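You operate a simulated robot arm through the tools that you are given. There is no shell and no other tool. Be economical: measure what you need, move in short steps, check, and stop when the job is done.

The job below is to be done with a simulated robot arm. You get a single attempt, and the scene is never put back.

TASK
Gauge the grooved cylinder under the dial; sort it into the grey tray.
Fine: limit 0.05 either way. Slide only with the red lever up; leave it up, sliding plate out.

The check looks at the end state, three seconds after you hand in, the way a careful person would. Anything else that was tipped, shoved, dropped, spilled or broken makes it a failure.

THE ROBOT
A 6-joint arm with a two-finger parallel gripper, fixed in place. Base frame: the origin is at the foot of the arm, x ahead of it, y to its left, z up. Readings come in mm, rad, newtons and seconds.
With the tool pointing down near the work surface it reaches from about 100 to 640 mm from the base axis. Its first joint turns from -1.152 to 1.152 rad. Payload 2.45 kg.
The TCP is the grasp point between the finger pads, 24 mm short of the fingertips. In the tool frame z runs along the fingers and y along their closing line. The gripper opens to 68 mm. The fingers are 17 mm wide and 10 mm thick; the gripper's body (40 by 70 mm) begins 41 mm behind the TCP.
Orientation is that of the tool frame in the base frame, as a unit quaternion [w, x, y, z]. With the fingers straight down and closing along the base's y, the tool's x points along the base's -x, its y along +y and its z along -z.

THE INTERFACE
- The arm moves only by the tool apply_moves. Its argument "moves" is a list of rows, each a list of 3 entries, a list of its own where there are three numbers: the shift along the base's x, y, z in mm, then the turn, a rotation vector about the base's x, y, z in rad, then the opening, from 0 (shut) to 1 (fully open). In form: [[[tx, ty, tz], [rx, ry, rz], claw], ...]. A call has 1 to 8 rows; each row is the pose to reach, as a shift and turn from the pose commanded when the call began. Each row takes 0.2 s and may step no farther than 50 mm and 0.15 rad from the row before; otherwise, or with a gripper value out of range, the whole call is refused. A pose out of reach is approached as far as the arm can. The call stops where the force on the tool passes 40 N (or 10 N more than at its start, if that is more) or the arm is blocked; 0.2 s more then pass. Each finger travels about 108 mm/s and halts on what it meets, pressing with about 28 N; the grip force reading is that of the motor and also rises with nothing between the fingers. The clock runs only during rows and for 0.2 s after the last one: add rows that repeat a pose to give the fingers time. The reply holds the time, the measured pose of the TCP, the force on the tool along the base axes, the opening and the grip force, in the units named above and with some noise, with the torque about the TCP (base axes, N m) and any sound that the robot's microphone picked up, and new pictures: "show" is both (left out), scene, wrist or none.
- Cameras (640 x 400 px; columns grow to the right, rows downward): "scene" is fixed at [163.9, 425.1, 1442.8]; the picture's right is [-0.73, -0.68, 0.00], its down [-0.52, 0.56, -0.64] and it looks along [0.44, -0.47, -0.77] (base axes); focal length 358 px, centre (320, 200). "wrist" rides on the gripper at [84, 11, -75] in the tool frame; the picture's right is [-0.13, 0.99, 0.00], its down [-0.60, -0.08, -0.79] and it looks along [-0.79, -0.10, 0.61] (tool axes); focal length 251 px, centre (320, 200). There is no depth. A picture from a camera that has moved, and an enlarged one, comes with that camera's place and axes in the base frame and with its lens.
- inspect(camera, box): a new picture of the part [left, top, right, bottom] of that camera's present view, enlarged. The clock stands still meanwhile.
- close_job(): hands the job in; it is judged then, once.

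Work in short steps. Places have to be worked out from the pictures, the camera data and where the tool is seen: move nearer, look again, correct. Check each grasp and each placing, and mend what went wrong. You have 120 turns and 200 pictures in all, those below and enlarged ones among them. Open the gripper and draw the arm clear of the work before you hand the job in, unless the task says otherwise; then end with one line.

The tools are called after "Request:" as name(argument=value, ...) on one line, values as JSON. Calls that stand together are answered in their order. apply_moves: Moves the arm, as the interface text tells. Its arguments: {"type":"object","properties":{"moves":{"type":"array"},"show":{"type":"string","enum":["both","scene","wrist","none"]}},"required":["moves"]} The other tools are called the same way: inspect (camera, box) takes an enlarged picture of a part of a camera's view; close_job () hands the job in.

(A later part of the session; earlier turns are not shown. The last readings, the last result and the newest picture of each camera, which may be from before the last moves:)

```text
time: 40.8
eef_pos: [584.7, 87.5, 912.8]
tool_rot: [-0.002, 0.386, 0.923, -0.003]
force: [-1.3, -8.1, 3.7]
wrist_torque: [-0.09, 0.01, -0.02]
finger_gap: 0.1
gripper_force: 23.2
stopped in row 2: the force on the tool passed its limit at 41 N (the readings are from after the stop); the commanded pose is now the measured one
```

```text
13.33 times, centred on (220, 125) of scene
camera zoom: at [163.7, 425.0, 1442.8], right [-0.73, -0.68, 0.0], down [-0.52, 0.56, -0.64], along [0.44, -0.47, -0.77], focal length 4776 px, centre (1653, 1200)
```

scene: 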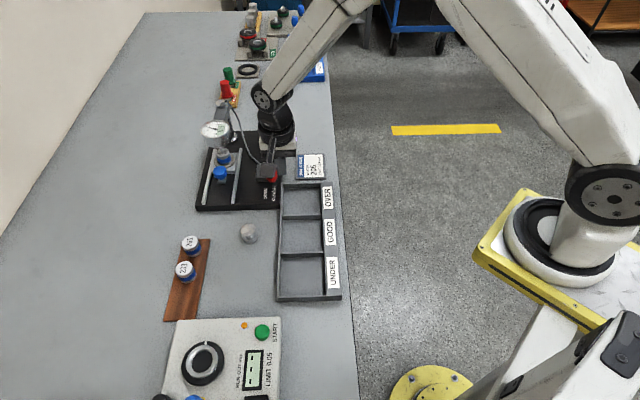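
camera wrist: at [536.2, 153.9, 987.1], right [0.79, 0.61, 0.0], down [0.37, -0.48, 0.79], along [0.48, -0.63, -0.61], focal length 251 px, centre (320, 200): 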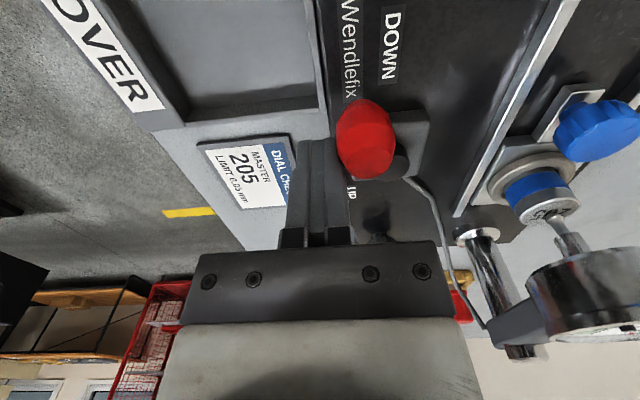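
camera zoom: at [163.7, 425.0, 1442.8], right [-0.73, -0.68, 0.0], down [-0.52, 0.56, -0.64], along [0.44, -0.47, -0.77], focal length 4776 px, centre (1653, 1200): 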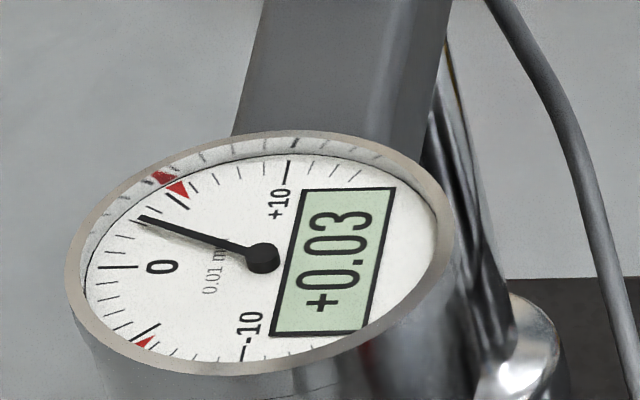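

The lever is against the DOWN stop and the 205 master reads +0.03, so the gauge zero is off by +0.03: true deviation = reading − 0.03. Now raise, hop to the other side of the handle and descend, to push it back UP.

Request:
apply_moves(moves=[[[0, -1, 20], [0, 0, 0], 0], [[0, -1, 45], [0, 0, 0], 0], [[2, 26, 45], [0, 0, 0], 0], [[4.6, 54, 45], [0, 0, 0], 0], [[4.6, 54, 20], [0, 0, 0], 0], [[4.6, 54, 0], [0, 0, 0], 0]])

Request:
inspect(camera="scene", box=[200, 100, 300, 210])

```text
time: 42.2
eef_pos: [590.5, 142.3, 913.1]
tool_rot: [-0.001, 0.385, 0.923, -0.002]
force: [0.1, -1.0, -1.6]
wrist_torque: [-0.01, -0.01, -0.03]
finger_gap: 0.0
gripper_force: 23.6
camera wrist: at [539.2, 211.0, 986.9], right [0.8, 0.61, 0.0], down [0.37, -0.48, 0.79], along [0.48, -0.63, -0.61], focal length 251 px, centre (320, 200)
```

scene: 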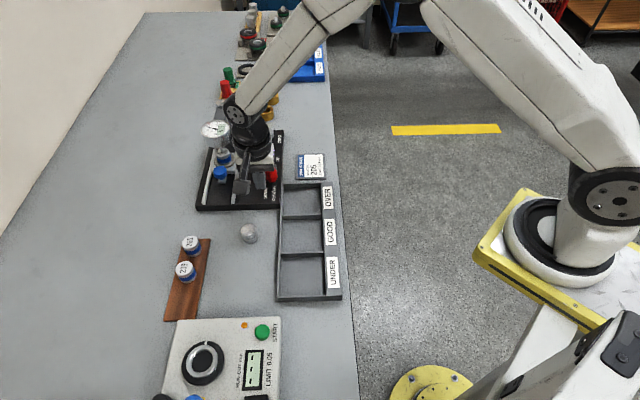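
wrist: 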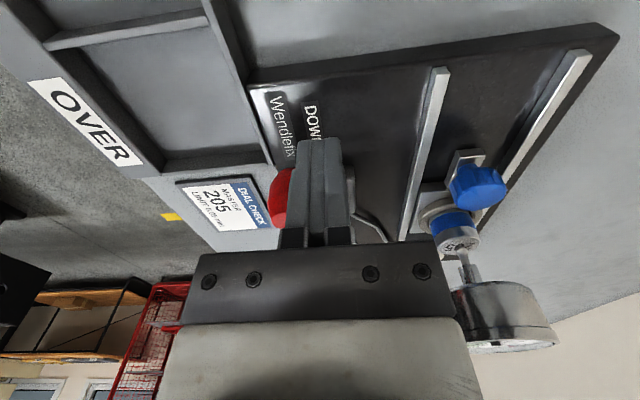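

```text
3.64 times, centred on (250, 155) of scene
camera zoom: at [163.9, 425.2, 1442.8], right [-0.73, -0.68, 0.0], down [-0.52, 0.56, -0.64], along [0.44, -0.47, -0.77], focal length 1302 px, centre (574, 364)
```

zoom: 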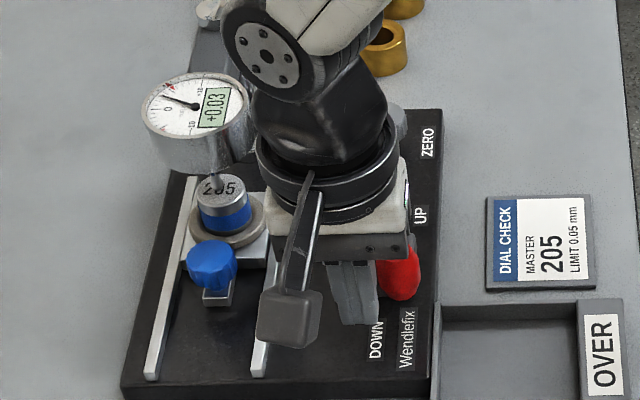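

Fingers sit behind the handle on the DOWN side. Pushing it along the arc toward UP.

Request:
apply_moves(moves=[[[4.9, -9.2, 0], [0, 0, 0], 0], [[-2.5, -18.7, 0], [0, 0, 0], 0], [[-7.1, -29.7, 0], [0, 0, 0], 0], [[-8.6, -41.7, 0], [0, 0, 0], 0], [[-7.1, -53.7, 0], [0, 0, 0], 0]])

Request:
inspect(camera="scene", box=[200, 100, 300, 210])

```text
time: 43.4
eef_pos: [582.0, 88.5, 913.5]
tool_rot: [-0.001, 0.385, 0.923, -0.003]
force: [0.1, 0.2, -0.6]
wrist_torque: [-0.01, 0.02, 0.02]
finger_gap: 0.2
gripper_force: 23.3
camera wrist: at [531.9, 156.5, 987.5], right [0.8, 0.61, 0.0], down [0.37, -0.48, 0.79], along [0.48, -0.63, -0.61], focal length 251 px, centre (320, 200)
```

scene: 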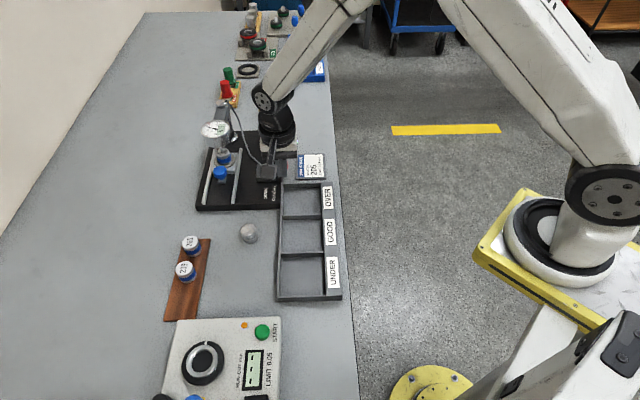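
wrist: 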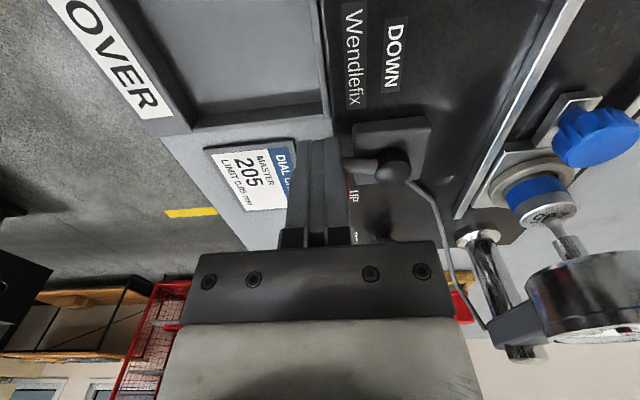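

```text
3.64 times, centred on (250, 155) of scene
camera zoom: at [163.9, 425.1, 1442.8], right [-0.73, -0.68, 0.0], down [-0.52, 0.56, -0.64], along [0.44, -0.47, -0.77], focal length 1302 px, centre (574, 364)
```

zoom: 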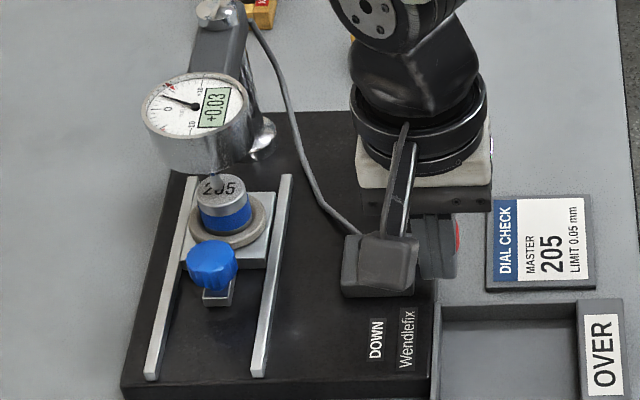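

Working; continue the push to the UP stop.

Request:
apply_moves(moves=[[[4.7, -11.2, 0], [0, 0, 0], 0], [[12, -20.5, 0], [0, 0, 0], 0], [[21.5, -28, 0], [0, 0, 0], 0], [[28, -31, 0], [0, 0, 0], 0], [[33, -32.6, 0], [0, 0, 0], 0], [[37, -33, 0], [0, 0, 0], 0]], show="wrist")

Request:
inspect(camera="scene", box=[200, 100, 300, 210])

```text
time: 44.8
eef_pos: [618.1, 56.6, 911.9]
tool_rot: [-0.001, 0.384, 0.923, -0.003]
force: [0.4, -0.2, -0.4]
wrist_torque: [-0.01, 0.01, -0.03]
finger_gap: 0.2
gripper_force: 23.6
camera wrist: at [568.1, 124.9, 985.8], right [0.8, 0.61, -0.01], down [0.37, -0.48, 0.79], along [0.48, -0.63, -0.61], focal length 251 px, centre (320, 200)
```

wrist: 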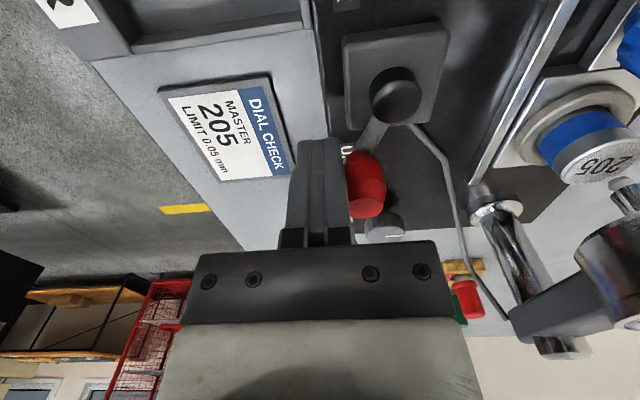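

```text
3.64 times, centred on (250, 155) of scene
camera zoom: at [163.9, 425.1, 1442.8], right [-0.73, -0.68, 0.0], down [-0.52, 0.56, -0.64], along [0.44, -0.47, -0.77], focal length 1302 px, centre (574, 364)
```

zoom: 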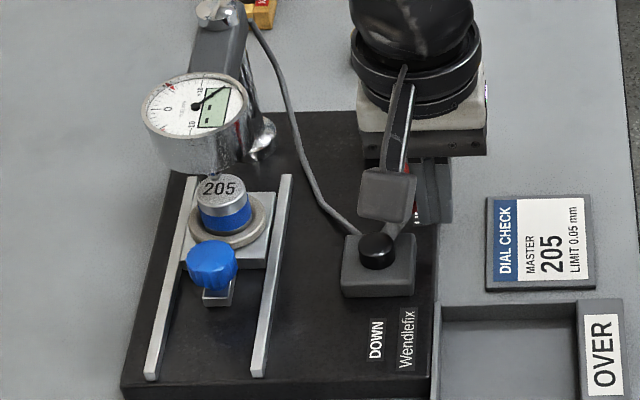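

The spindle is up (display “– –”). A little more push to be sure of the UP stop.

Request:
apply_moves(moves=[[[3, 0.7, 0], [0, 0, 0], 0], [[6, 1.4, 0], [0, 0, 0], 0], [[8, 2.5, 0], [0, 0, 0], 0], [[10, 3.5, 0], [0, 0, 0], 0], [[12, 4.5, 0], [0, 0, 0], 0]], show="wrist")

```text
time: 45.6
eef_pos: [621.2, 57.9, 911.3]
tool_rot: [-0.011, 0.386, 0.923, -0.007]
force: [-10.7, 0.3, 6.9]
wrist_torque: [0.03, -0.08, 0.05]
finger_gap: 0.0
gripper_force: 23.6
stopped in row 4: the force on the tool passed its limit at 45 N (the readings are from after the stop); the commanded pose is now the measured one
camera wrist: at [572.0, 126.1, 986.5], right [0.8, 0.61, -0.02], down [0.39, -0.48, 0.79], along [0.47, -0.64, -0.62], focal length 251 px, centre (320, 200)
```

wrist: 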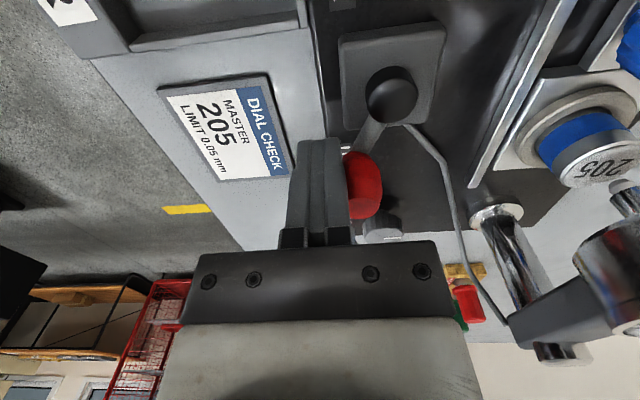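

UP stop confirmed. Now I'll rise, retreat over to the knob approach pose, tilting back again and trimming the small orientation error.

Request:
apply_moves(moves=[[[-6, -2, 5], [0.005, -0.026, 0.007], 0], [[-8, 0, 45], [0.005, -0.026, 0.007], 0], [[-18, 25, 72], [0.005, -0.026, 0.007], 0.5], [[-18, 65, 72], [-0.07, -0.1, 0.007], 1], [[-12, 105, 72], [-0.15, -0.18, 0.007], 1], [[0, 140, 70], [-0.23, -0.26, 0.007], 1], [[11.5, 172.6, 67], [-0.313, -0.344, 0.007], 1]])

Request:
inspect(camera="scene", box=[190, 100, 300, 220])

```text
time: 47.2
eef_pos: [634.0, 230.9, 980.2]
tool_rot: [0.21, 0.374, 0.899, -0.084]
force: [-0.4, 0.7, 0.6]
wrist_torque: [-0.02, 0.02, -0.03]
finger_gap: 68.1
gripper_force: 0.0
camera wrist: at [565.7, 315.1, 1010.0], right [0.78, 0.62, 0.06], down [0.07, -0.2, 0.98], along [0.62, -0.76, -0.2], focal length 251 px, centre (320, 200)
```

scene: 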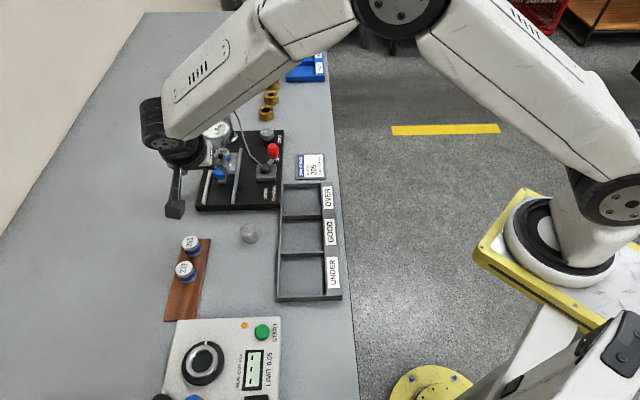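
wrist: 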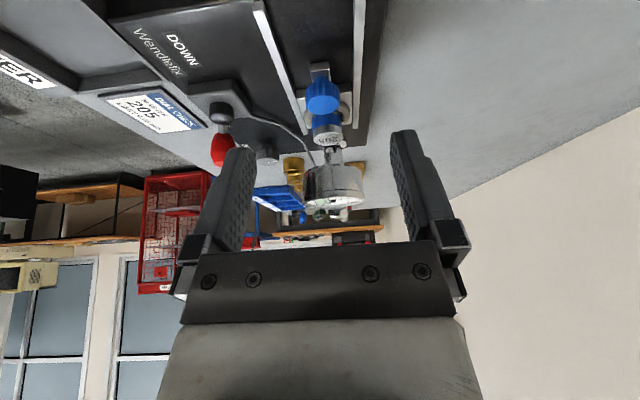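

```text
3.33 times, centred on (245, 160) of scene
camera zoom: at [163.9, 425.1, 1442.7], right [-0.73, -0.68, 0.0], down [-0.52, 0.56, -0.64], along [0.44, -0.47, -0.77], focal length 1194 px, centre (570, 333)
```

zoom: 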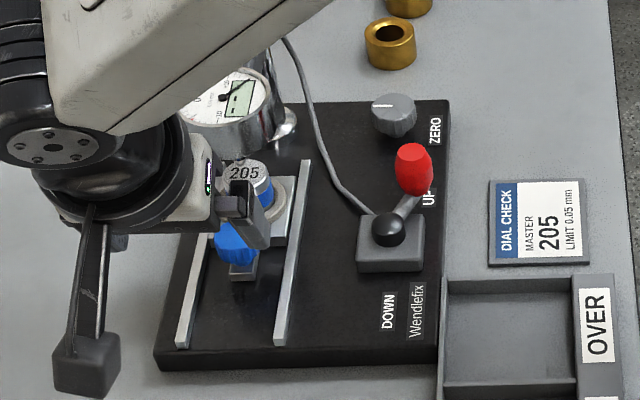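

Lever is UP and the spindle raised. I'll descend along the reverse of the withdrawal path and regrip the knob.

Request:
apply_moves(moves=[[[20, -20, -25], [0, 0, 0], 0.8], [[40, -40.7, -50], [0, 0, 0], 0.55], [[50, -50.7, -72.5], [0, 0, 0], 0.49], [[54.3, -55, -84.5], [0, 0, 0], 0.49], [[54.3, -55, -84.5], [0, 0, 0], 0.3], [[54.3, -55, -84.5], [0, 0, 0], 0.3]], show="wrist")

```text
time: 48.6
eef_pos: [690.0, 173.2, 895.2]
tool_rot: [0.21, 0.374, 0.899, -0.084]
force: [-1.6, 4.3, 3.9]
wrist_torque: [0.27, 0.5, 0.05]
finger_gap: 27.8
gripper_force: 42.5
camera wrist: at [620.2, 258.7, 924.5], right [0.78, 0.62, 0.06], down [0.08, -0.2, 0.98], along [0.62, -0.76, -0.2], focal length 251 px, centre (320, 200)
```

wrist: 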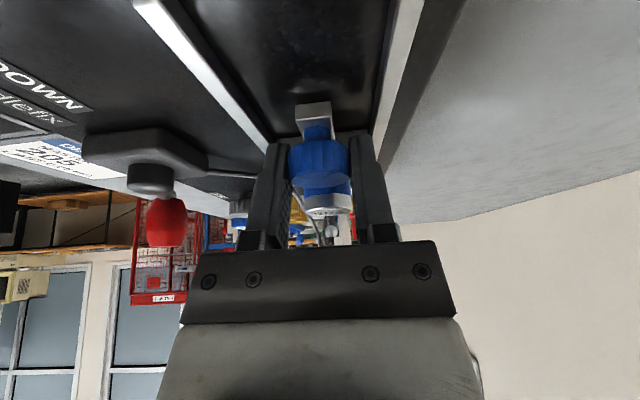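

Gripped (27.8 mm). Pull the plate straight out along (−1,+1), about 64 mm per axis.

Request:
apply_moves(moves=[[[-6, 6, 0], [0, 0, 0], 0.3], [[-14, 14, 0], [0, 0, 0], 0.3], [[-22, 22, 0], [0, 0, 0], 0.3], [[-30, 30, 0], [0, 0, 0], 0.3], [[-38, 38, 0], [0, 0, 0], 0.3], [[-46, 46, 0], [0, 0, 0], 0.3], [[-53, 53, 0], [0, 0, 0], 0.3]], show="none")

Request:
apply_moves(moves=[[[-4, 4, 0], [0, 0, 0], 0.3], [[-7, 7, 0], [0, 0, 0], 0.3], [[-9, 9, 0], [0, 0, 0], 0.3], [[-11, 11, 0], [0, 0, 0], 0.3], [[-12.5, 12.5, 0], [0, 0, 0], 0.3]], show="wrist")

```text
time: 50.2
eef_pos: [637.1, 225.8, 895.0]
tool_rot: [0.21, 0.373, 0.9, -0.084]
force: [-7.6, -8.4, 11.7]
wrist_torque: [-1.02, -0.37, 0.07]
finger_gap: 27.9
gripper_force: 42.5
```

```text
time: 51.5
eef_pos: [624.8, 238.1, 894.2]
tool_rot: [0.211, 0.375, 0.899, -0.084]
force: [20.9, -23.8, 4.0]
wrist_torque: [-0.04, 0.12, 0.04]
finger_gap: 27.8
gripper_force: 42.3
camera wrist: at [556.6, 322.7, 924.2], right [0.78, 0.62, 0.06], down [0.07, -0.2, 0.98], along [0.62, -0.76, -0.2], focal length 251 px, centre (320, 200)
```

wrist: 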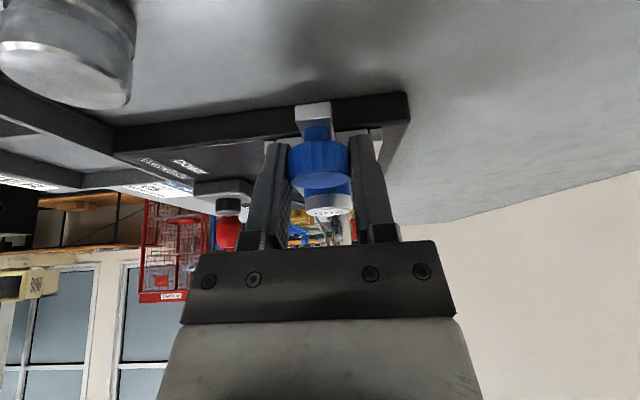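

The plate is at its outer stop. Release the knob, withdraw up and back, and straighten the tool.

Request:
apply_moves(moves=[[[1, -1, 0], [0, 0, 0], 0.3], [[1, -1, 0], [0, 0, 0], 0.7], [[1, -1, 0], [0, 0, 0], 0.8], [[-8, 8, 20], [0, 0, 0], 1], [[-18, 18, 45], [0.08, 0.08, 0], 1], [[-18, 18, 75], [0.16, 0.16, 0], 1], [[-10, 10, 90], [0.24, 0.24, 0], 1], [[0, 0, 100], [0.318, 0.318, 0], 1]], show="wrist")

Request:
inspect(camera="wrist", box=[240, 60, 400, 220])

```text
time: 53.2
eef_pos: [622.3, 240.2, 993.6]
tool_rot: [0.002, 0.384, 0.923, 0.002]
force: [-0.1, -0.3, 0.2]
wrist_torque: [-0.02, -0.04, 0.03]
finger_gap: 67.7
gripper_force: 0.0
camera wrist: at [570.8, 309.0, 1068.3], right [0.79, 0.61, 0.01], down [0.36, -0.48, 0.79], along [0.49, -0.63, -0.61], focal length 251 px, centre (320, 200)
```

wrist: 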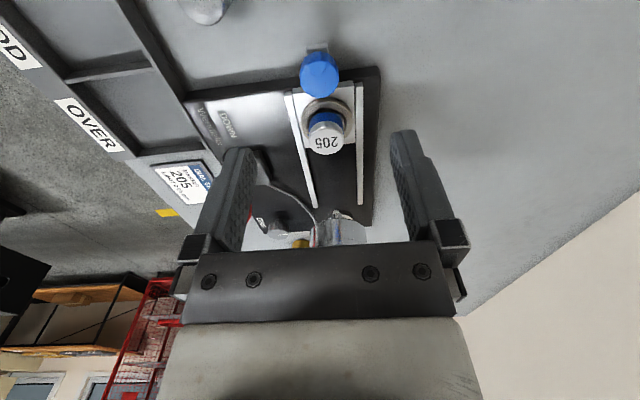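

```text
2.50 times, centred on (320, 140) of wrist
camera zoom: at [570.8, 309.0, 1068.3], right [0.79, 0.61, 0.01], down [0.36, -0.48, 0.79], along [0.49, -0.63, -0.61], focal length 629 px, centre (320, 350)
```

zoom: 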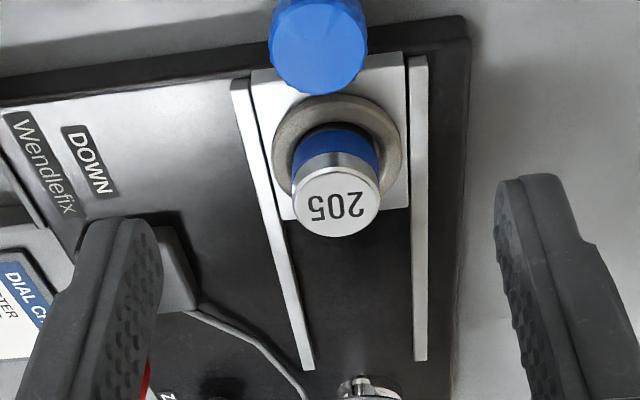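

Now above the seat at (660.3,200.3): descend with fingers open and grip the master.

Request:
apply_moves(moves=[[[20, -20, 0], [0, 0, 0], 1], [[38.8, -40.7, 0], [0, 0, 0], 1], [[38.8, -40.7, -45], [0, 0, 0], 1], [[38.8, -40.7, -75], [0, 0, 0], 0.8], [[38.8, -40.7, -90], [0, 0, 0], 0.7], [[38.8, -40.7, -90], [0, 0, 0], 0.3], [[38.8, -40.7, -90], [0, 0, 0], 0.2]], show="wrist")

Request:
inspect(camera="wrist", box=[250, 80, 390, 220])

```text
time: 54.9
eef_pos: [663.6, 199.5, 902.9]
tool_rot: [0.003, 0.384, 0.923, 0.002]
force: [-0.1, -0.2, -0.1]
wrist_torque: [0.01, -0.04, -0.02]
finger_gap: 29.0
gripper_force: 27.6
camera wrist: at [610.7, 269.0, 977.2], right [0.79, 0.61, 0.01], down [0.36, -0.48, 0.8], along [0.49, -0.63, -0.61], focal length 251 px, centre (320, 200)
```

wrist: 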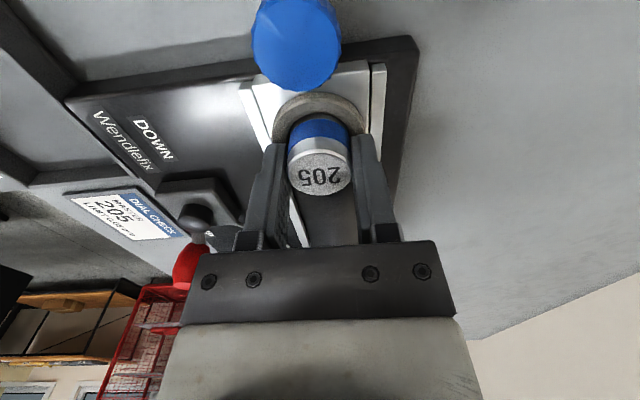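

```text
2.86 times, centred on (320, 150) of wrist
camera zoom: at [610.7, 269.0, 977.2], right [0.79, 0.61, 0.01], down [0.36, -0.48, 0.8], along [0.49, -0.63, -0.61], focal length 718 px, centre (320, 343)
```

zoom: 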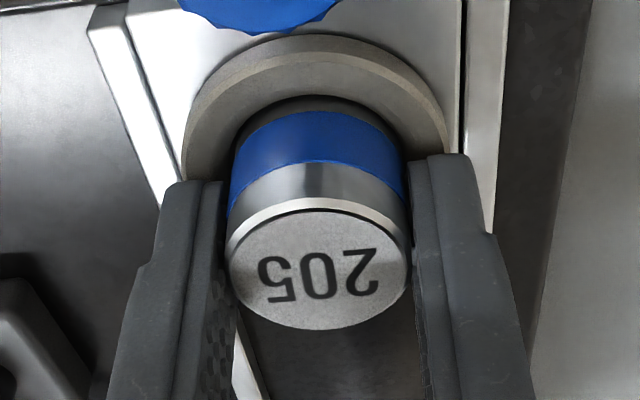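

Gripped on centre. Lift out and carry it back to the rack position, turning +90° again.

Request:
apply_moves(moves=[[[0, 0, 25], [-0.0015, 0.007, 0.003], 0.2], [[0, 0, 70], [-0.0015, 0.007, 0.003], 0.2], [[-10, 15, 95], [-0.0015, 0.007, 0.14], 0.2], [[-25, 35, 98], [-0.0015, 0.007, 0.28], 0.2], [[-40, 55, 98], [-0.0015, 0.007, 0.42], 0.2], [[-53, 75, 98], [-0.0015, 0.007, 0.56], 0.2], [[-66, 92, 98], [-0.0015, 0.007, 0.7], 0.2], [[-78, 110, 98], [-0.0015, 0.007, 0.84], 0.2]], show="none")

Request:
apply_moves(moves=[[[-12, 15, 0], [0, 0, 0.14], 0.2], [[-25, 32, 0], [0, 0, 0.28], 0.2], [[-38, 50, 0], [0, 0, 0.42], 0.2], [[-50, 66, 0], [0, 0, 0.56], 0.2], [[-58, 80, -10], [0, 0, 0.7], 0.2], [[-64.6, 86.7, -30], [0, 0, 0.731], 0.2], [[-64.6, 86.7, -60], [0, 0, 0.731], 0.2], [[-64.6, 86.7, -90], [0, 0, 0.731], 0.2]])

Request:
inspect(camera="wrist", box=[220, 40, 400, 220])

```text
time: 56.6
eef_pos: [584.5, 309.7, 1000.3]
tool_rot: [0.0, -0.027, 1.0, 0.001]
force: [-0.2, -1.0, -1.9]
wrist_torque: [-0.01, 0.0, -0.01]
finger_gap: 29.1
gripper_force: 28.4
```

```text
time: 58.5
eef_pos: [518.3, 396.0, 911.7]
tool_rot: [0.0, -0.381, 0.924, 0.0]
force: [0.4, 0.1, -1.3]
wrist_torque: [-0.02, 0.02, 0.01]
finger_gap: 29.2
gripper_force: 27.6
camera wrist: at [451.7, 345.4, 985.7], right [-0.61, 0.79, 0.0], down [0.48, 0.37, 0.79], along [0.63, 0.48, -0.61], focal length 251 px, centre (320, 200)
```

scene: 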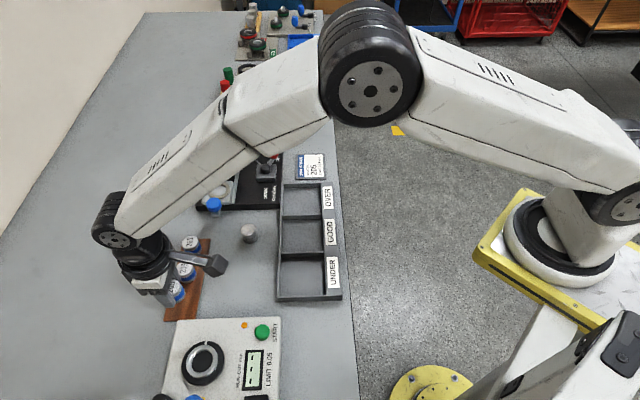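
wrist: 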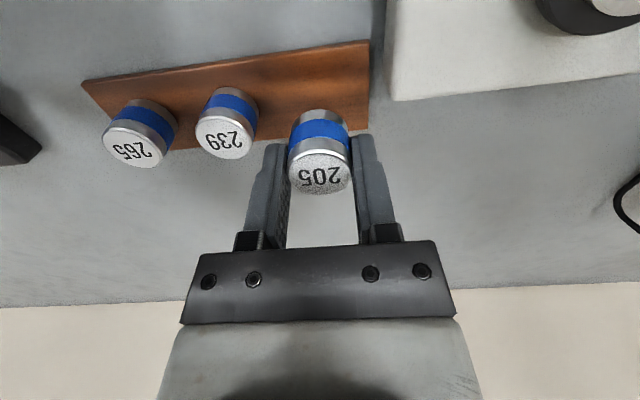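

```text
2.22 times, centred on (310, 130) of wrist
camera zoom: at [451.7, 345.4, 985.7], right [-0.61, 0.79, 0.0], down [0.48, 0.37, 0.79], along [0.63, 0.48, -0.61], focal length 559 px, centre (342, 356)
```

zoom: 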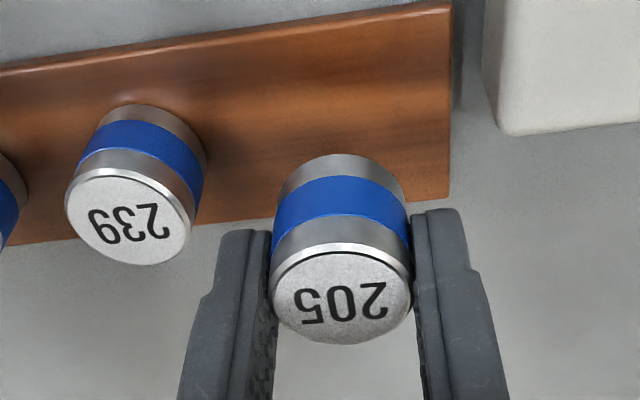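

Over its old spot. Lower to just above contact, then in fine steps.

Request:
apply_moves(moves=[[[0, 0, -15], [0, 0, 0], 0.2], [[0, 0, -26], [0, 0, 0], 0.2], [[0, 0, -28], [0, 0, 0], 0.2], [[0, 0, -29.5], [0, 0, 0], 0.2], [[0, 0, -31], [0, 0, 0], 0.2], [[0, 0, -31], [0, 0, 0], 0.2]], show="none")

Request:
inspect(camera="wrist", box=[220, 80, 400, 240])

Request:
inspect(camera="scene", box=[155, 260, 215, 320])

```text
time: 59.9
eef_pos: [518.1, 396.2, 881.4]
tool_rot: [-0.001, -0.381, 0.925, 0.001]
force: [0.7, 0.0, -2.4]
wrist_torque: [0.01, 0.0, 0.01]
finger_gap: 29.1
gripper_force: 27.7
```

```text
2.50 times, centred on (310, 160) of wrist
camera zoom: at [451.7, 345.4, 954.6], right [-0.61, 0.79, 0.0], down [0.48, 0.37, 0.79], along [0.63, 0.48, -0.61], focal length 629 px, centre (345, 300)
```

zoom: 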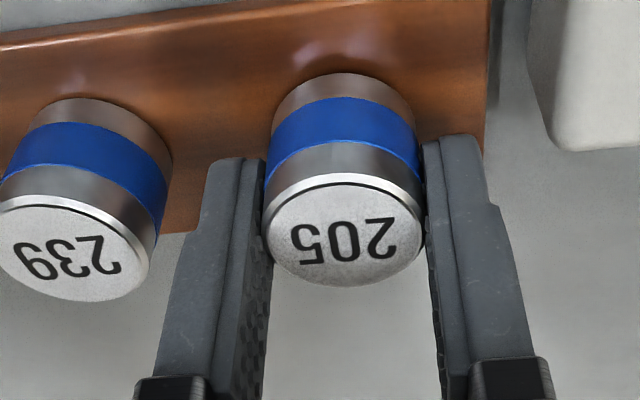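

```text
6.67 times, centred on (185, 290) of scene
camera zoom: at [163.9, 425.2, 1442.7], right [-0.73, -0.68, 0.0], down [-0.52, 0.56, -0.64], along [0.44, -0.47, -0.77], focal length 2388 px, centre (1220, -400)
```

zoom: 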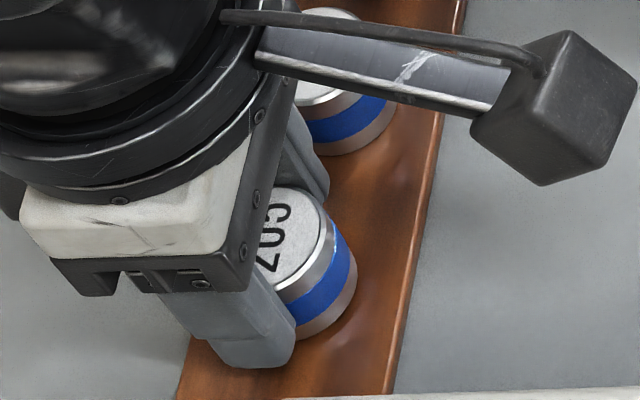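

No contact yet at z≈881; continue down in 1 mm steps.

Request:
apply_moves(moves=[[[0, 0, -1], [0, 0, 0], 0.2], [[0, 0, -2], [0, 0, 0], 0.2], [[0, 0, -3], [0, 0, 0], 0.2], [[0, 0, -3], [0, 0, 0], 0.2]], show="none")

```text
time: 60.9
eef_pos: [518.9, 397.5, 878.1]
tool_rot: [0.001, -0.381, 0.924, -0.001]
force: [-0.9, -1.5, 4.0]
wrist_torque: [-0.03, -0.04, 0.0]
finger_gap: 29.2
gripper_force: 28.0
```

Contact (+6 N change). Release to ~46 mm and rise straight up.

Request:
apply_moves(moves=[[[0, 0, 0], [0, 0, 0], 0.5], [[0, 0, 0], [0, 0, 0], 0.68], [[0, 0, 15], [0, 0, 0], 0.68], [[0, 0, 50], [0, 0, 0], 0.7], [[-10, -15, 95], [0, 0, 0], 1]])

Request:
inspect(camera="wrist", box=[60, 0, 420, 200])

```text
time: 62.0
eef_pos: [510.0, 378.0, 974.9]
tool_rot: [-0.001, -0.381, 0.924, 0.001]
force: [0.3, 0.1, 0.3]
wrist_torque: [0.01, 0.01, -0.01]
finger_gap: 68.3
gripper_force: 0.1
camera wrist: at [442.9, 328.1, 1048.0], right [-0.61, 0.8, 0.0], down [0.49, 0.37, 0.79], along [0.63, 0.48, -0.61], focal length 251 px, centre (320, 200)
```

scene: 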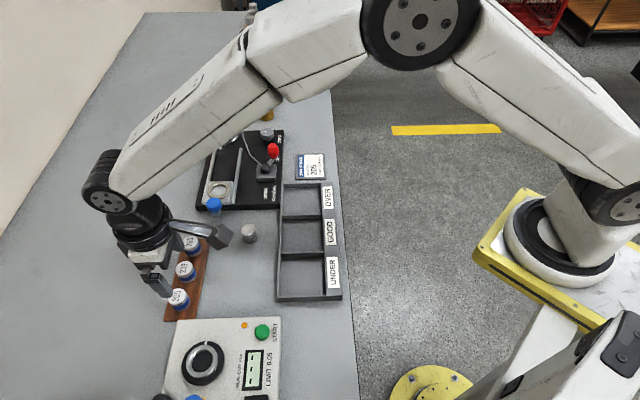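
wrist: 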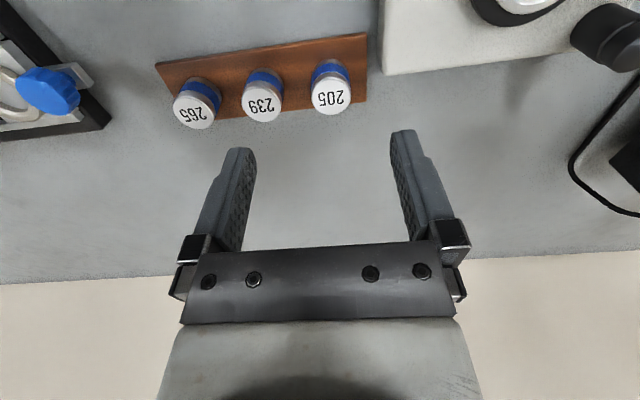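

```text
1.78 times, centred on (240, 100) of wrist
camera zoom: at [442.9, 328.1, 1048.0], right [-0.61, 0.8, 0.0], down [0.49, 0.37, 0.79], along [0.63, 0.48, -0.61], focal length 447 px, centre (462, 378)
```

zoom: 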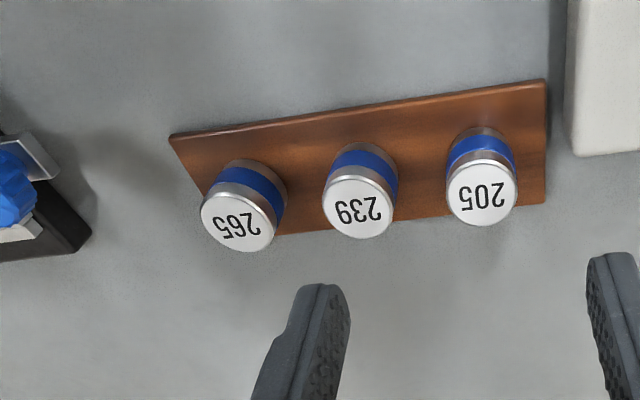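

Master 205 is back in its place. Now to the grooved cylinder near (544,225): move there while turning −90° so the fingers close across the slide again.

Request:
apply_moves(moves=[[[3, -12, 5], [0, 0, -0.14], 1], [[6, -25, 10], [0, 0, -0.28], 1], [[9, -40, 12], [0, 0, -0.42], 1], [[12, -55, 12], [0, 0, -0.56], 1], [[15, -70, 12], [0, 0, -0.7], 1], [[18, -85, 12], [0, 0, -0.84], 1], [[20, -100, 12], [0, 0, -0.98], 1], [[22, -115, 12], [0, 0, -1.12], 1]], show="none")

Request:
apply_moves(moves=[[[2, -10, 0], [0, 0, -0.14], 1], [[4, -20, 0], [0, 0, -0.28], 1], [[8, -30, 0], [0, 0, -0.4], 1], [[12, -40, 0], [0, 0, -0.455], 1]])

Request:
inspect(camera="wrist", box=[220, 0, 420, 200])

Request:
inspect(camera="scene", box=[230, 215, 270, 255])

```text
time: 63.9
eef_pos: [531.9, 265.9, 985.4]
tool_rot: [0.0, 0.169, 0.986, 0.001]
force: [-0.1, 0.4, -0.9]
wrist_torque: [0.01, -0.01, -0.01]
finger_gap: 68.3
gripper_force: 0.1
```

```text
time: 64.8
eef_pos: [543.4, 227.0, 984.9]
tool_rot: [0.0, 0.387, 0.922, 0.001]
force: [0.0, -0.2, -0.5]
wrist_torque: [-0.03, 0.01, 0.0]
finger_gap: 68.2
gripper_force: 0.0
camera wrist: at [492.8, 294.6, 1059.3], right [0.8, 0.6, 0.0], down [0.37, -0.49, 0.79], along [0.48, -0.63, -0.61], focal length 251 px, centre (320, 200)
```

scene: 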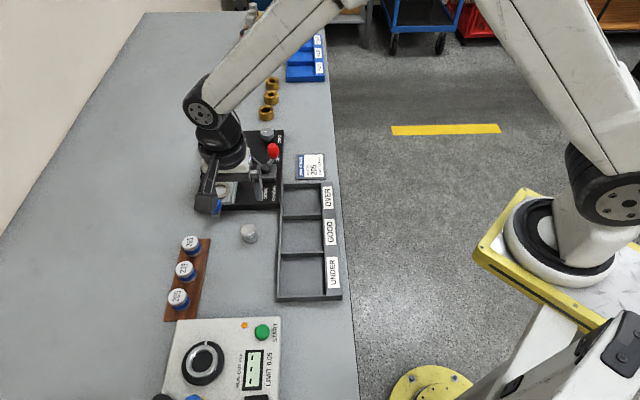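
wrist: 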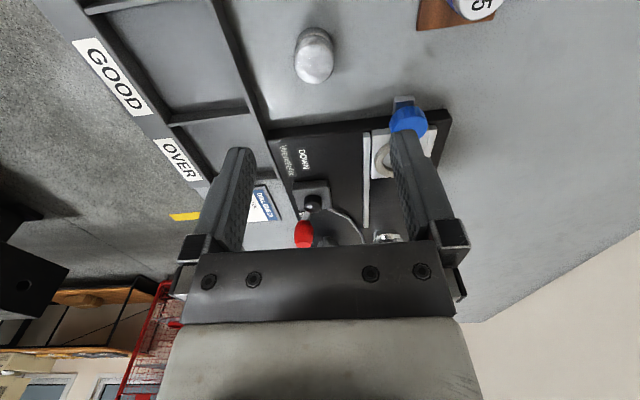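

```text
2.00 times, centred on (320, 100) of wrist
camera zoom: at [492.8, 294.6, 1059.3], right [0.8, 0.6, 0.0], down [0.37, -0.49, 0.79], along [0.48, -0.63, -0.61], focal length 503 px, centre (320, 400)
```

zoom: 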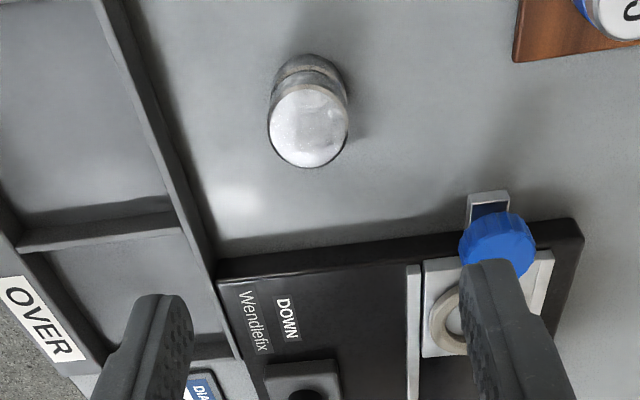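

```text
10.00 times, centred on (250, 235) of scene
camera zoom: at [163.9, 425.1, 1442.8], right [-0.73, -0.68, 0.0], down [-0.52, 0.56, -0.64], along [0.44, -0.47, -0.77], focal length 3582 px, centre (1020, -150)
```

zoom: 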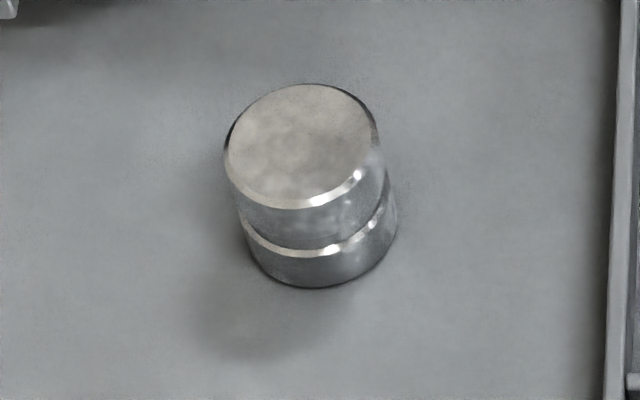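

The part is about 30 mm in diameter, ~29.5 mm tall, with a groove around it, at ≈(542.5,223). Descend over it to check alignment before gripping.

Request:
apply_moves(moves=[[[0.5, -3, -45], [0, 0, 0.008], 1], [[1, -4, -80], [0, 0, 0.008], 1]], show="none")

Request:
inspect(camera="wrist", box=[240, 60, 400, 220])

```text
time: 65.5
eef_pos: [545.1, 221.6, 904.2]
tool_rot: [0.0, 0.383, 0.924, 0.001]
force: [0.3, -0.7, -0.3]
wrist_torque: [0.01, -0.01, 0.0]
finger_gap: 67.8
gripper_force: 0.0
```

```text
2.50 times, centred on (320, 140) of wrist
camera zoom: at [493.4, 289.3, 978.6], right [0.79, 0.61, 0.0], down [0.37, -0.48, 0.79], along [0.48, -0.63, -0.61], focal length 629 px, centre (320, 350)
```

zoom: 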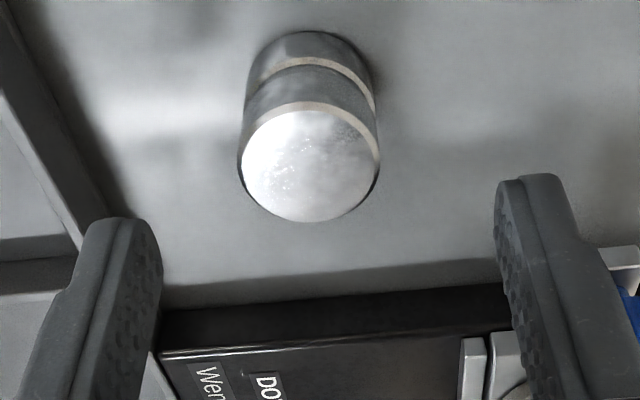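

Small correction (−2.4,+0.5); lower to 884 and recheck.

Request:
apply_moves(moves=[[[-2.4, 0.5, -10], [0, 0, 0], 1], [[-2.4, 0.5, -20], [0, 0, 0], 1]], show="none")

Request:
inspect(camera="wrist", box=[240, 80, 400, 240])

```text
time: 66.0
eef_pos: [542.5, 223.5, 885.5]
tool_rot: [0.001, 0.383, 0.924, 0.001]
force: [-0.8, 0.4, 0.1]
wrist_torque: [0.03, -0.01, -0.01]
finger_gap: 68.0
gripper_force: 0.0
```

```text
2.50 times, centred on (320, 160) of wrist
camera zoom: at [490.4, 290.5, 959.2], right [0.79, 0.61, 0.0], down [0.37, -0.48, 0.79], along [0.48, -0.63, -0.61], focal length 629 px, centre (320, 300)
```

zoom: 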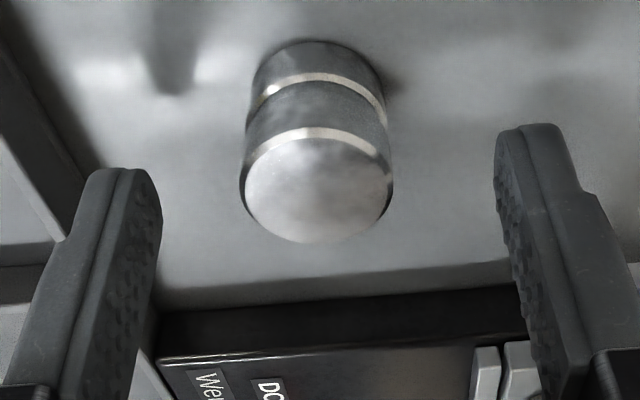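

Part top ≈ z 872, about 4 mm nearer the camera than the TCP. Shift (−3,+2.4), lower 9 mm and close.

Request:
apply_moves(moves=[[[-3, 2.4, 0], [0, 0, 0], 1], [[-3, 2.4, -9], [0, 0, 0], 1], [[-3, 2.4, -9], [0, 0, 0], 0.5], [[-3, 2.4, -9], [0, 0, 0], 0.2], [[-3, 2.4, -9], [0, 0, 0], 0.2]], show="none")

Request:
inspect(camera="wrist", box=[240, 80, 400, 240])

```text
time: 67.2
eef_pos: [539.1, 224.2, 877.5]
tool_rot: [-0.001, 0.383, 0.924, 0.0]
force: [-0.1, 0.0, -0.8]
wrist_torque: [0.04, -0.04, -0.02]
finger_gap: 28.5
gripper_force: 27.9
```

```text
2.50 times, centred on (320, 160) of wrist
camera zoom: at [487.4, 292.8, 950.4], right [0.79, 0.61, 0.0], down [0.37, -0.48, 0.79], along [0.48, -0.63, -0.61], focal length 629 px, centre (320, 300)
```

zoom: 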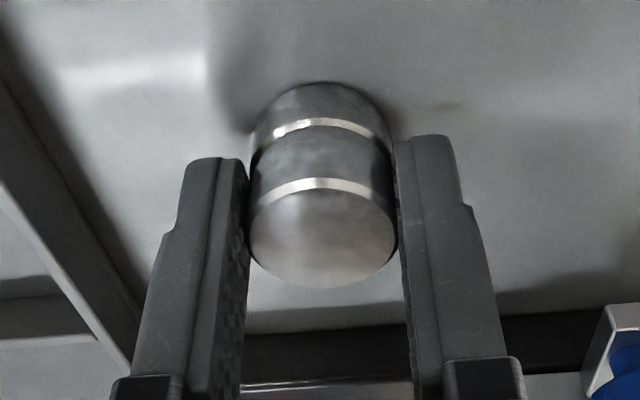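

The part's centre is ~5 mm beyond the pads' centre and its top ~9 mm below the TCP. I'll open, shift +4.5 mm along the slide direction, lower 4 mm and regrip.

Request:
apply_moves(moves=[[[0, 0, 0], [0, 0, 0], 0.7], [[0, 0, 0], [0, 0, 0], 0.7], [[3.2, -3.2, -4], [0, 0, 0], 0.7], [[3.2, -3.2, -4], [0, 0, 0], 0.25], [[3.2, -3.2, -4], [0, 0, 0], 0.2], [[3.2, -3.2, 20], [0, 0, 0], 0.2], [[3.2, -3.2, 60], [0, 0, 0], 0.2]], show="none")

Request:
inspect(camera="wrist", box=[240, 80, 400, 240])

Request:
inspect(camera="scene", box=[200, 180, 280, 260])

```text
time: 68.8
eef_pos: [539.5, 222.4, 936.1]
tool_rot: [0.0, 0.382, 0.924, 0.0]
force: [0.2, 0.9, -0.7]
wrist_torque: [-0.03, 0.01, -0.04]
finger_gap: 28.9
gripper_force: 28.2
```

```text
2.50 times, centred on (320, 160) of wrist
camera zoom: at [488.7, 290.4, 1010.1], right [0.79, 0.61, 0.0], down [0.37, -0.48, 0.79], along [0.48, -0.63, -0.61], focal length 629 px, centre (320, 300)
```

zoom: 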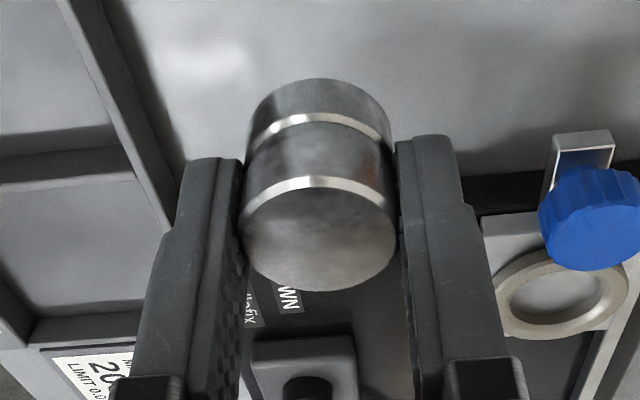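

```text
5.00 times, centred on (240, 220) of scene
camera zoom: at [163.9, 425.1, 1442.8], right [-0.73, -0.68, 0.0], down [-0.52, 0.56, -0.64], along [0.44, -0.47, -0.77], focal length 1791 px, centre (720, 100)
```

zoom: 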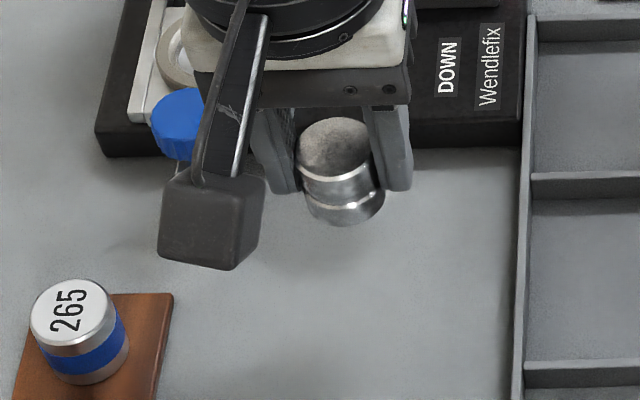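

Now it's centred, top ~4 mm below the TCP. Carry it over the seat at (660.3,200.3) and lower to just above the ring.

Request:
apply_moves(moves=[[[30, -5, 25], [0, 0, 0], 0.2], [[70, -14, 30], [0, 0, 0], 0.2], [[100, -18, 30], [0, 0, 0], 0.2], [[119.8, -22.4, 30], [0, 0, 0], 0.2], [[119.8, -22.4, 0], [0, 0, 0], 0.2], [[119.8, -22.4, -24], [0, 0, 0], 0.2]], show="none")

Request:
inspect(camera="wrist", box=[250, 70, 390, 210])

Request:
inspect(camera="scene", box=[205, 170, 235, 200])

```text
time: 70.2
eef_pos: [661.1, 201.2, 911.9]
tool_rot: [0.0, 0.383, 0.924, 0.0]
force: [-0.8, 0.4, 0.3]
wrist_torque: [0.01, -0.01, -0.04]
finger_gap: 28.8
gripper_force: 28.1
```

```text
2.86 times, centred on (320, 140) of wrist
camera zoom: at [610.6, 268.6, 985.7], right [0.79, 0.61, 0.0], down [0.37, -0.48, 0.79], along [0.48, -0.63, -0.61], focal length 718 px, centre (320, 371)
```

zoom: 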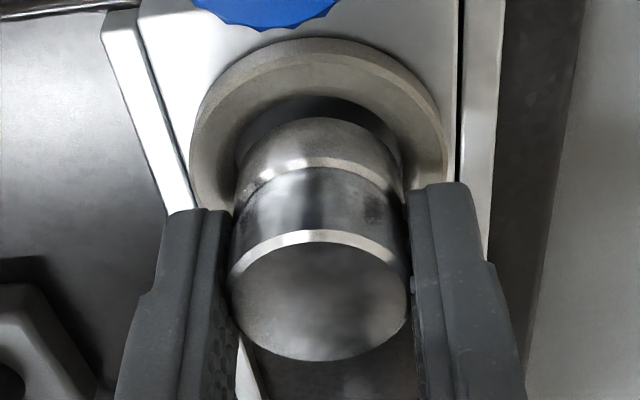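

```text
13.33 times, centred on (220, 185) of scene
camera zoom: at [163.9, 425.1, 1442.8], right [-0.73, -0.68, 0.0], down [-0.52, 0.56, -0.64], along [0.44, -0.47, -0.77], focal length 4776 px, centre (1653, 400)
```

zoom: 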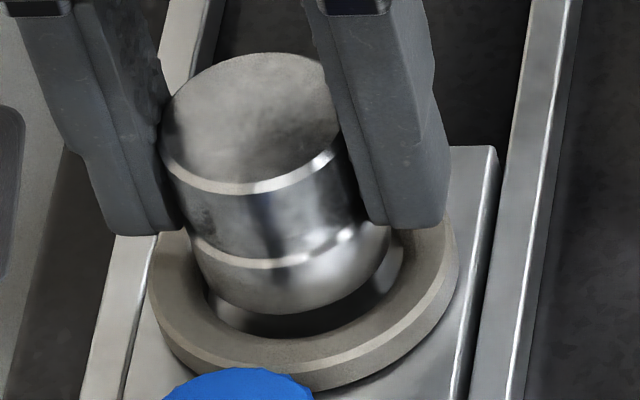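

Well centred laterally. Lower in small steps into the ring.

Request:
apply_moves(moves=[[[0, 0, -2], [0, 0, 0], 0.2], [[0, 0, -4], [0, 0, 0], 0.2], [[0, 0, -5.5], [0, 0, 0], 0.2], [[0, 0, -7], [0, 0, 0], 0.2]], show="none")

Request:
inspect(camera="wrist", box=[250, 70, 390, 210])

Request:
inspect(camera="scene", box=[205, 170, 235, 200])

```text
time: 71.2
eef_pos: [661.8, 201.4, 903.8]
tool_rot: [0.0, 0.383, 0.924, 0.001]
force: [0.0, 0.1, -0.8]
wrist_torque: [0.0, -0.04, 0.01]
finger_gap: 28.7
gripper_force: 28.1
```

```text
2.86 times, centred on (320, 140) of wrist
camera zoom: at [610.7, 268.6, 978.7], right [0.79, 0.61, 0.0], down [0.37, -0.48, 0.79], along [0.48, -0.63, -0.61], focal length 718 px, centre (320, 371)
```

zoom: 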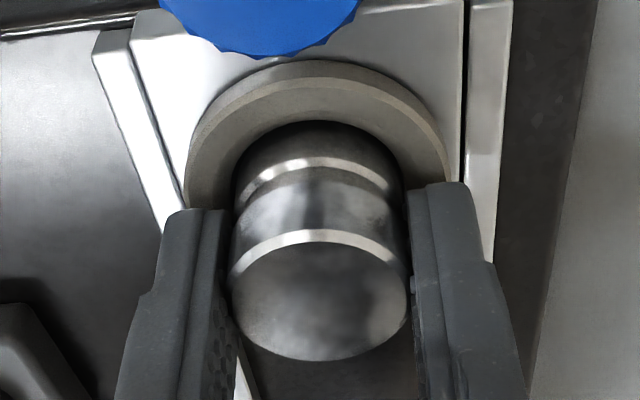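

```text
13.33 times, centred on (220, 185) of scene
camera zoom: at [163.9, 425.1, 1442.8], right [-0.73, -0.68, 0.0], down [-0.52, 0.56, -0.64], along [0.44, -0.47, -0.77], focal length 4776 px, centre (1653, 400)
```

zoom: 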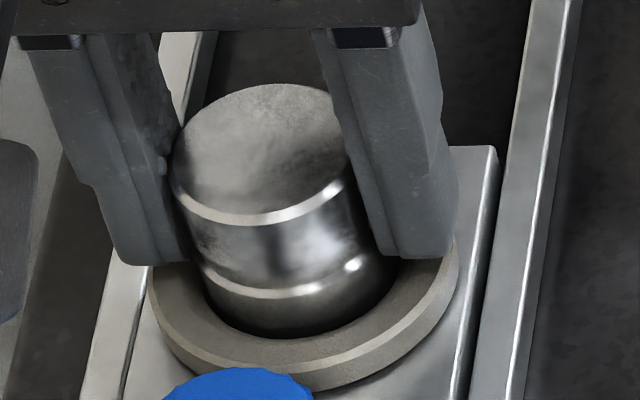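

It's entering freely. Continue to floor contact.

Request:
apply_moves(moves=[[[0, 0, -1], [0, 0, 0], 0.2], [[0, 0, -2], [0, 0, 0], 0.2], [[0, 0, -2.7], [0, 0, 0], 0.2], [[0, 0, -2.7], [0, 0, 0], 0.2]], show="none")

```text
time: 72.2
eef_pos: [662.6, 199.0, 902.6]
tool_rot: [0.0, 0.382, 0.924, 0.002]
force: [-0.4, 0.6, 9.4]
wrist_torque: [-0.02, 0.06, 0.01]
finger_gap: 29.0
gripper_force: 27.9
```

Floor contact (≈10 N, no torque). Release, rise, and step back toward the knob approach.

Request:
apply_moves(moves=[[[0, 0, 0], [0, 0, 0], 0.5], [[0, 0, 0], [0, 0, 0], 0.6], [[0, 0, 25], [0, 0, 0], 0.6], [[0, 0, 65], [0, 0, 0], 0.8], [[-20, 20, 90], [-0.08, -0.08, 0], 1], [[-40, 40, 90], [-0.16, -0.16, 0], 1], [[-60, 60, 80], [-0.24, -0.24, 0], 1], [[-65, 65, 65], [-0.318, -0.318, 0], 1]], show="wrist")

Request:
inspect(camera="wrist", box=[250, 50, 390, 190])

```text
time: 74.0
eef_pos: [597.2, 266.6, 967.2]
tool_rot: [0.207, 0.372, 0.901, -0.085]
force: [0.2, 0.9, 0.1]
wrist_torque: [0.0, 0.0, -0.01]
finger_gap: 68.0
gripper_force: 0.1
camera wrist: at [528.8, 350.9, 998.0], right [0.78, 0.62, 0.06], down [0.08, -0.2, 0.98], along [0.62, -0.76, -0.21], focal length 251 px, centre (320, 200)
```

wrist: 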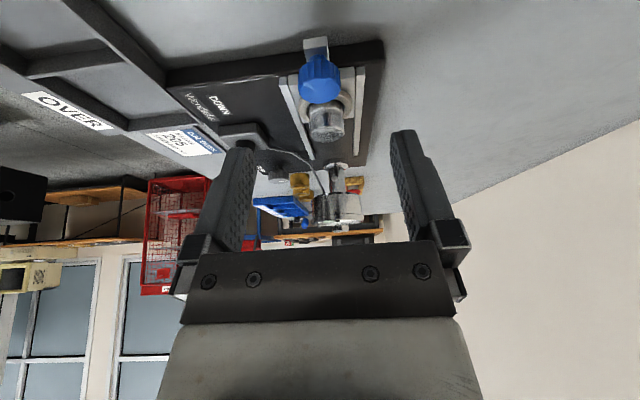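

```text
2.86 times, centred on (320, 120) of wrist
camera zoom: at [528.8, 350.9, 998.0], right [0.78, 0.62, 0.06], down [0.08, -0.2, 0.98], along [0.62, -0.76, -0.21], focal length 718 px, centre (320, 429)
```

zoom: 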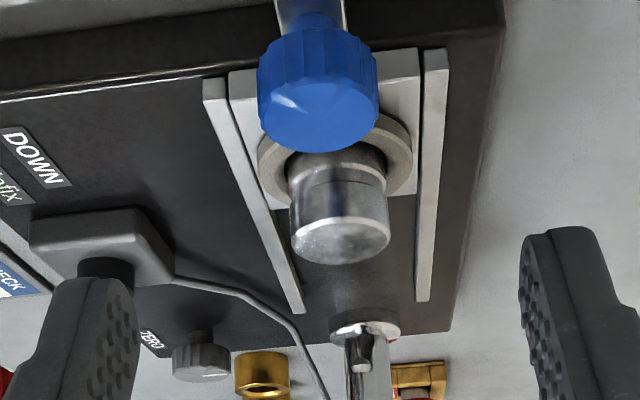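

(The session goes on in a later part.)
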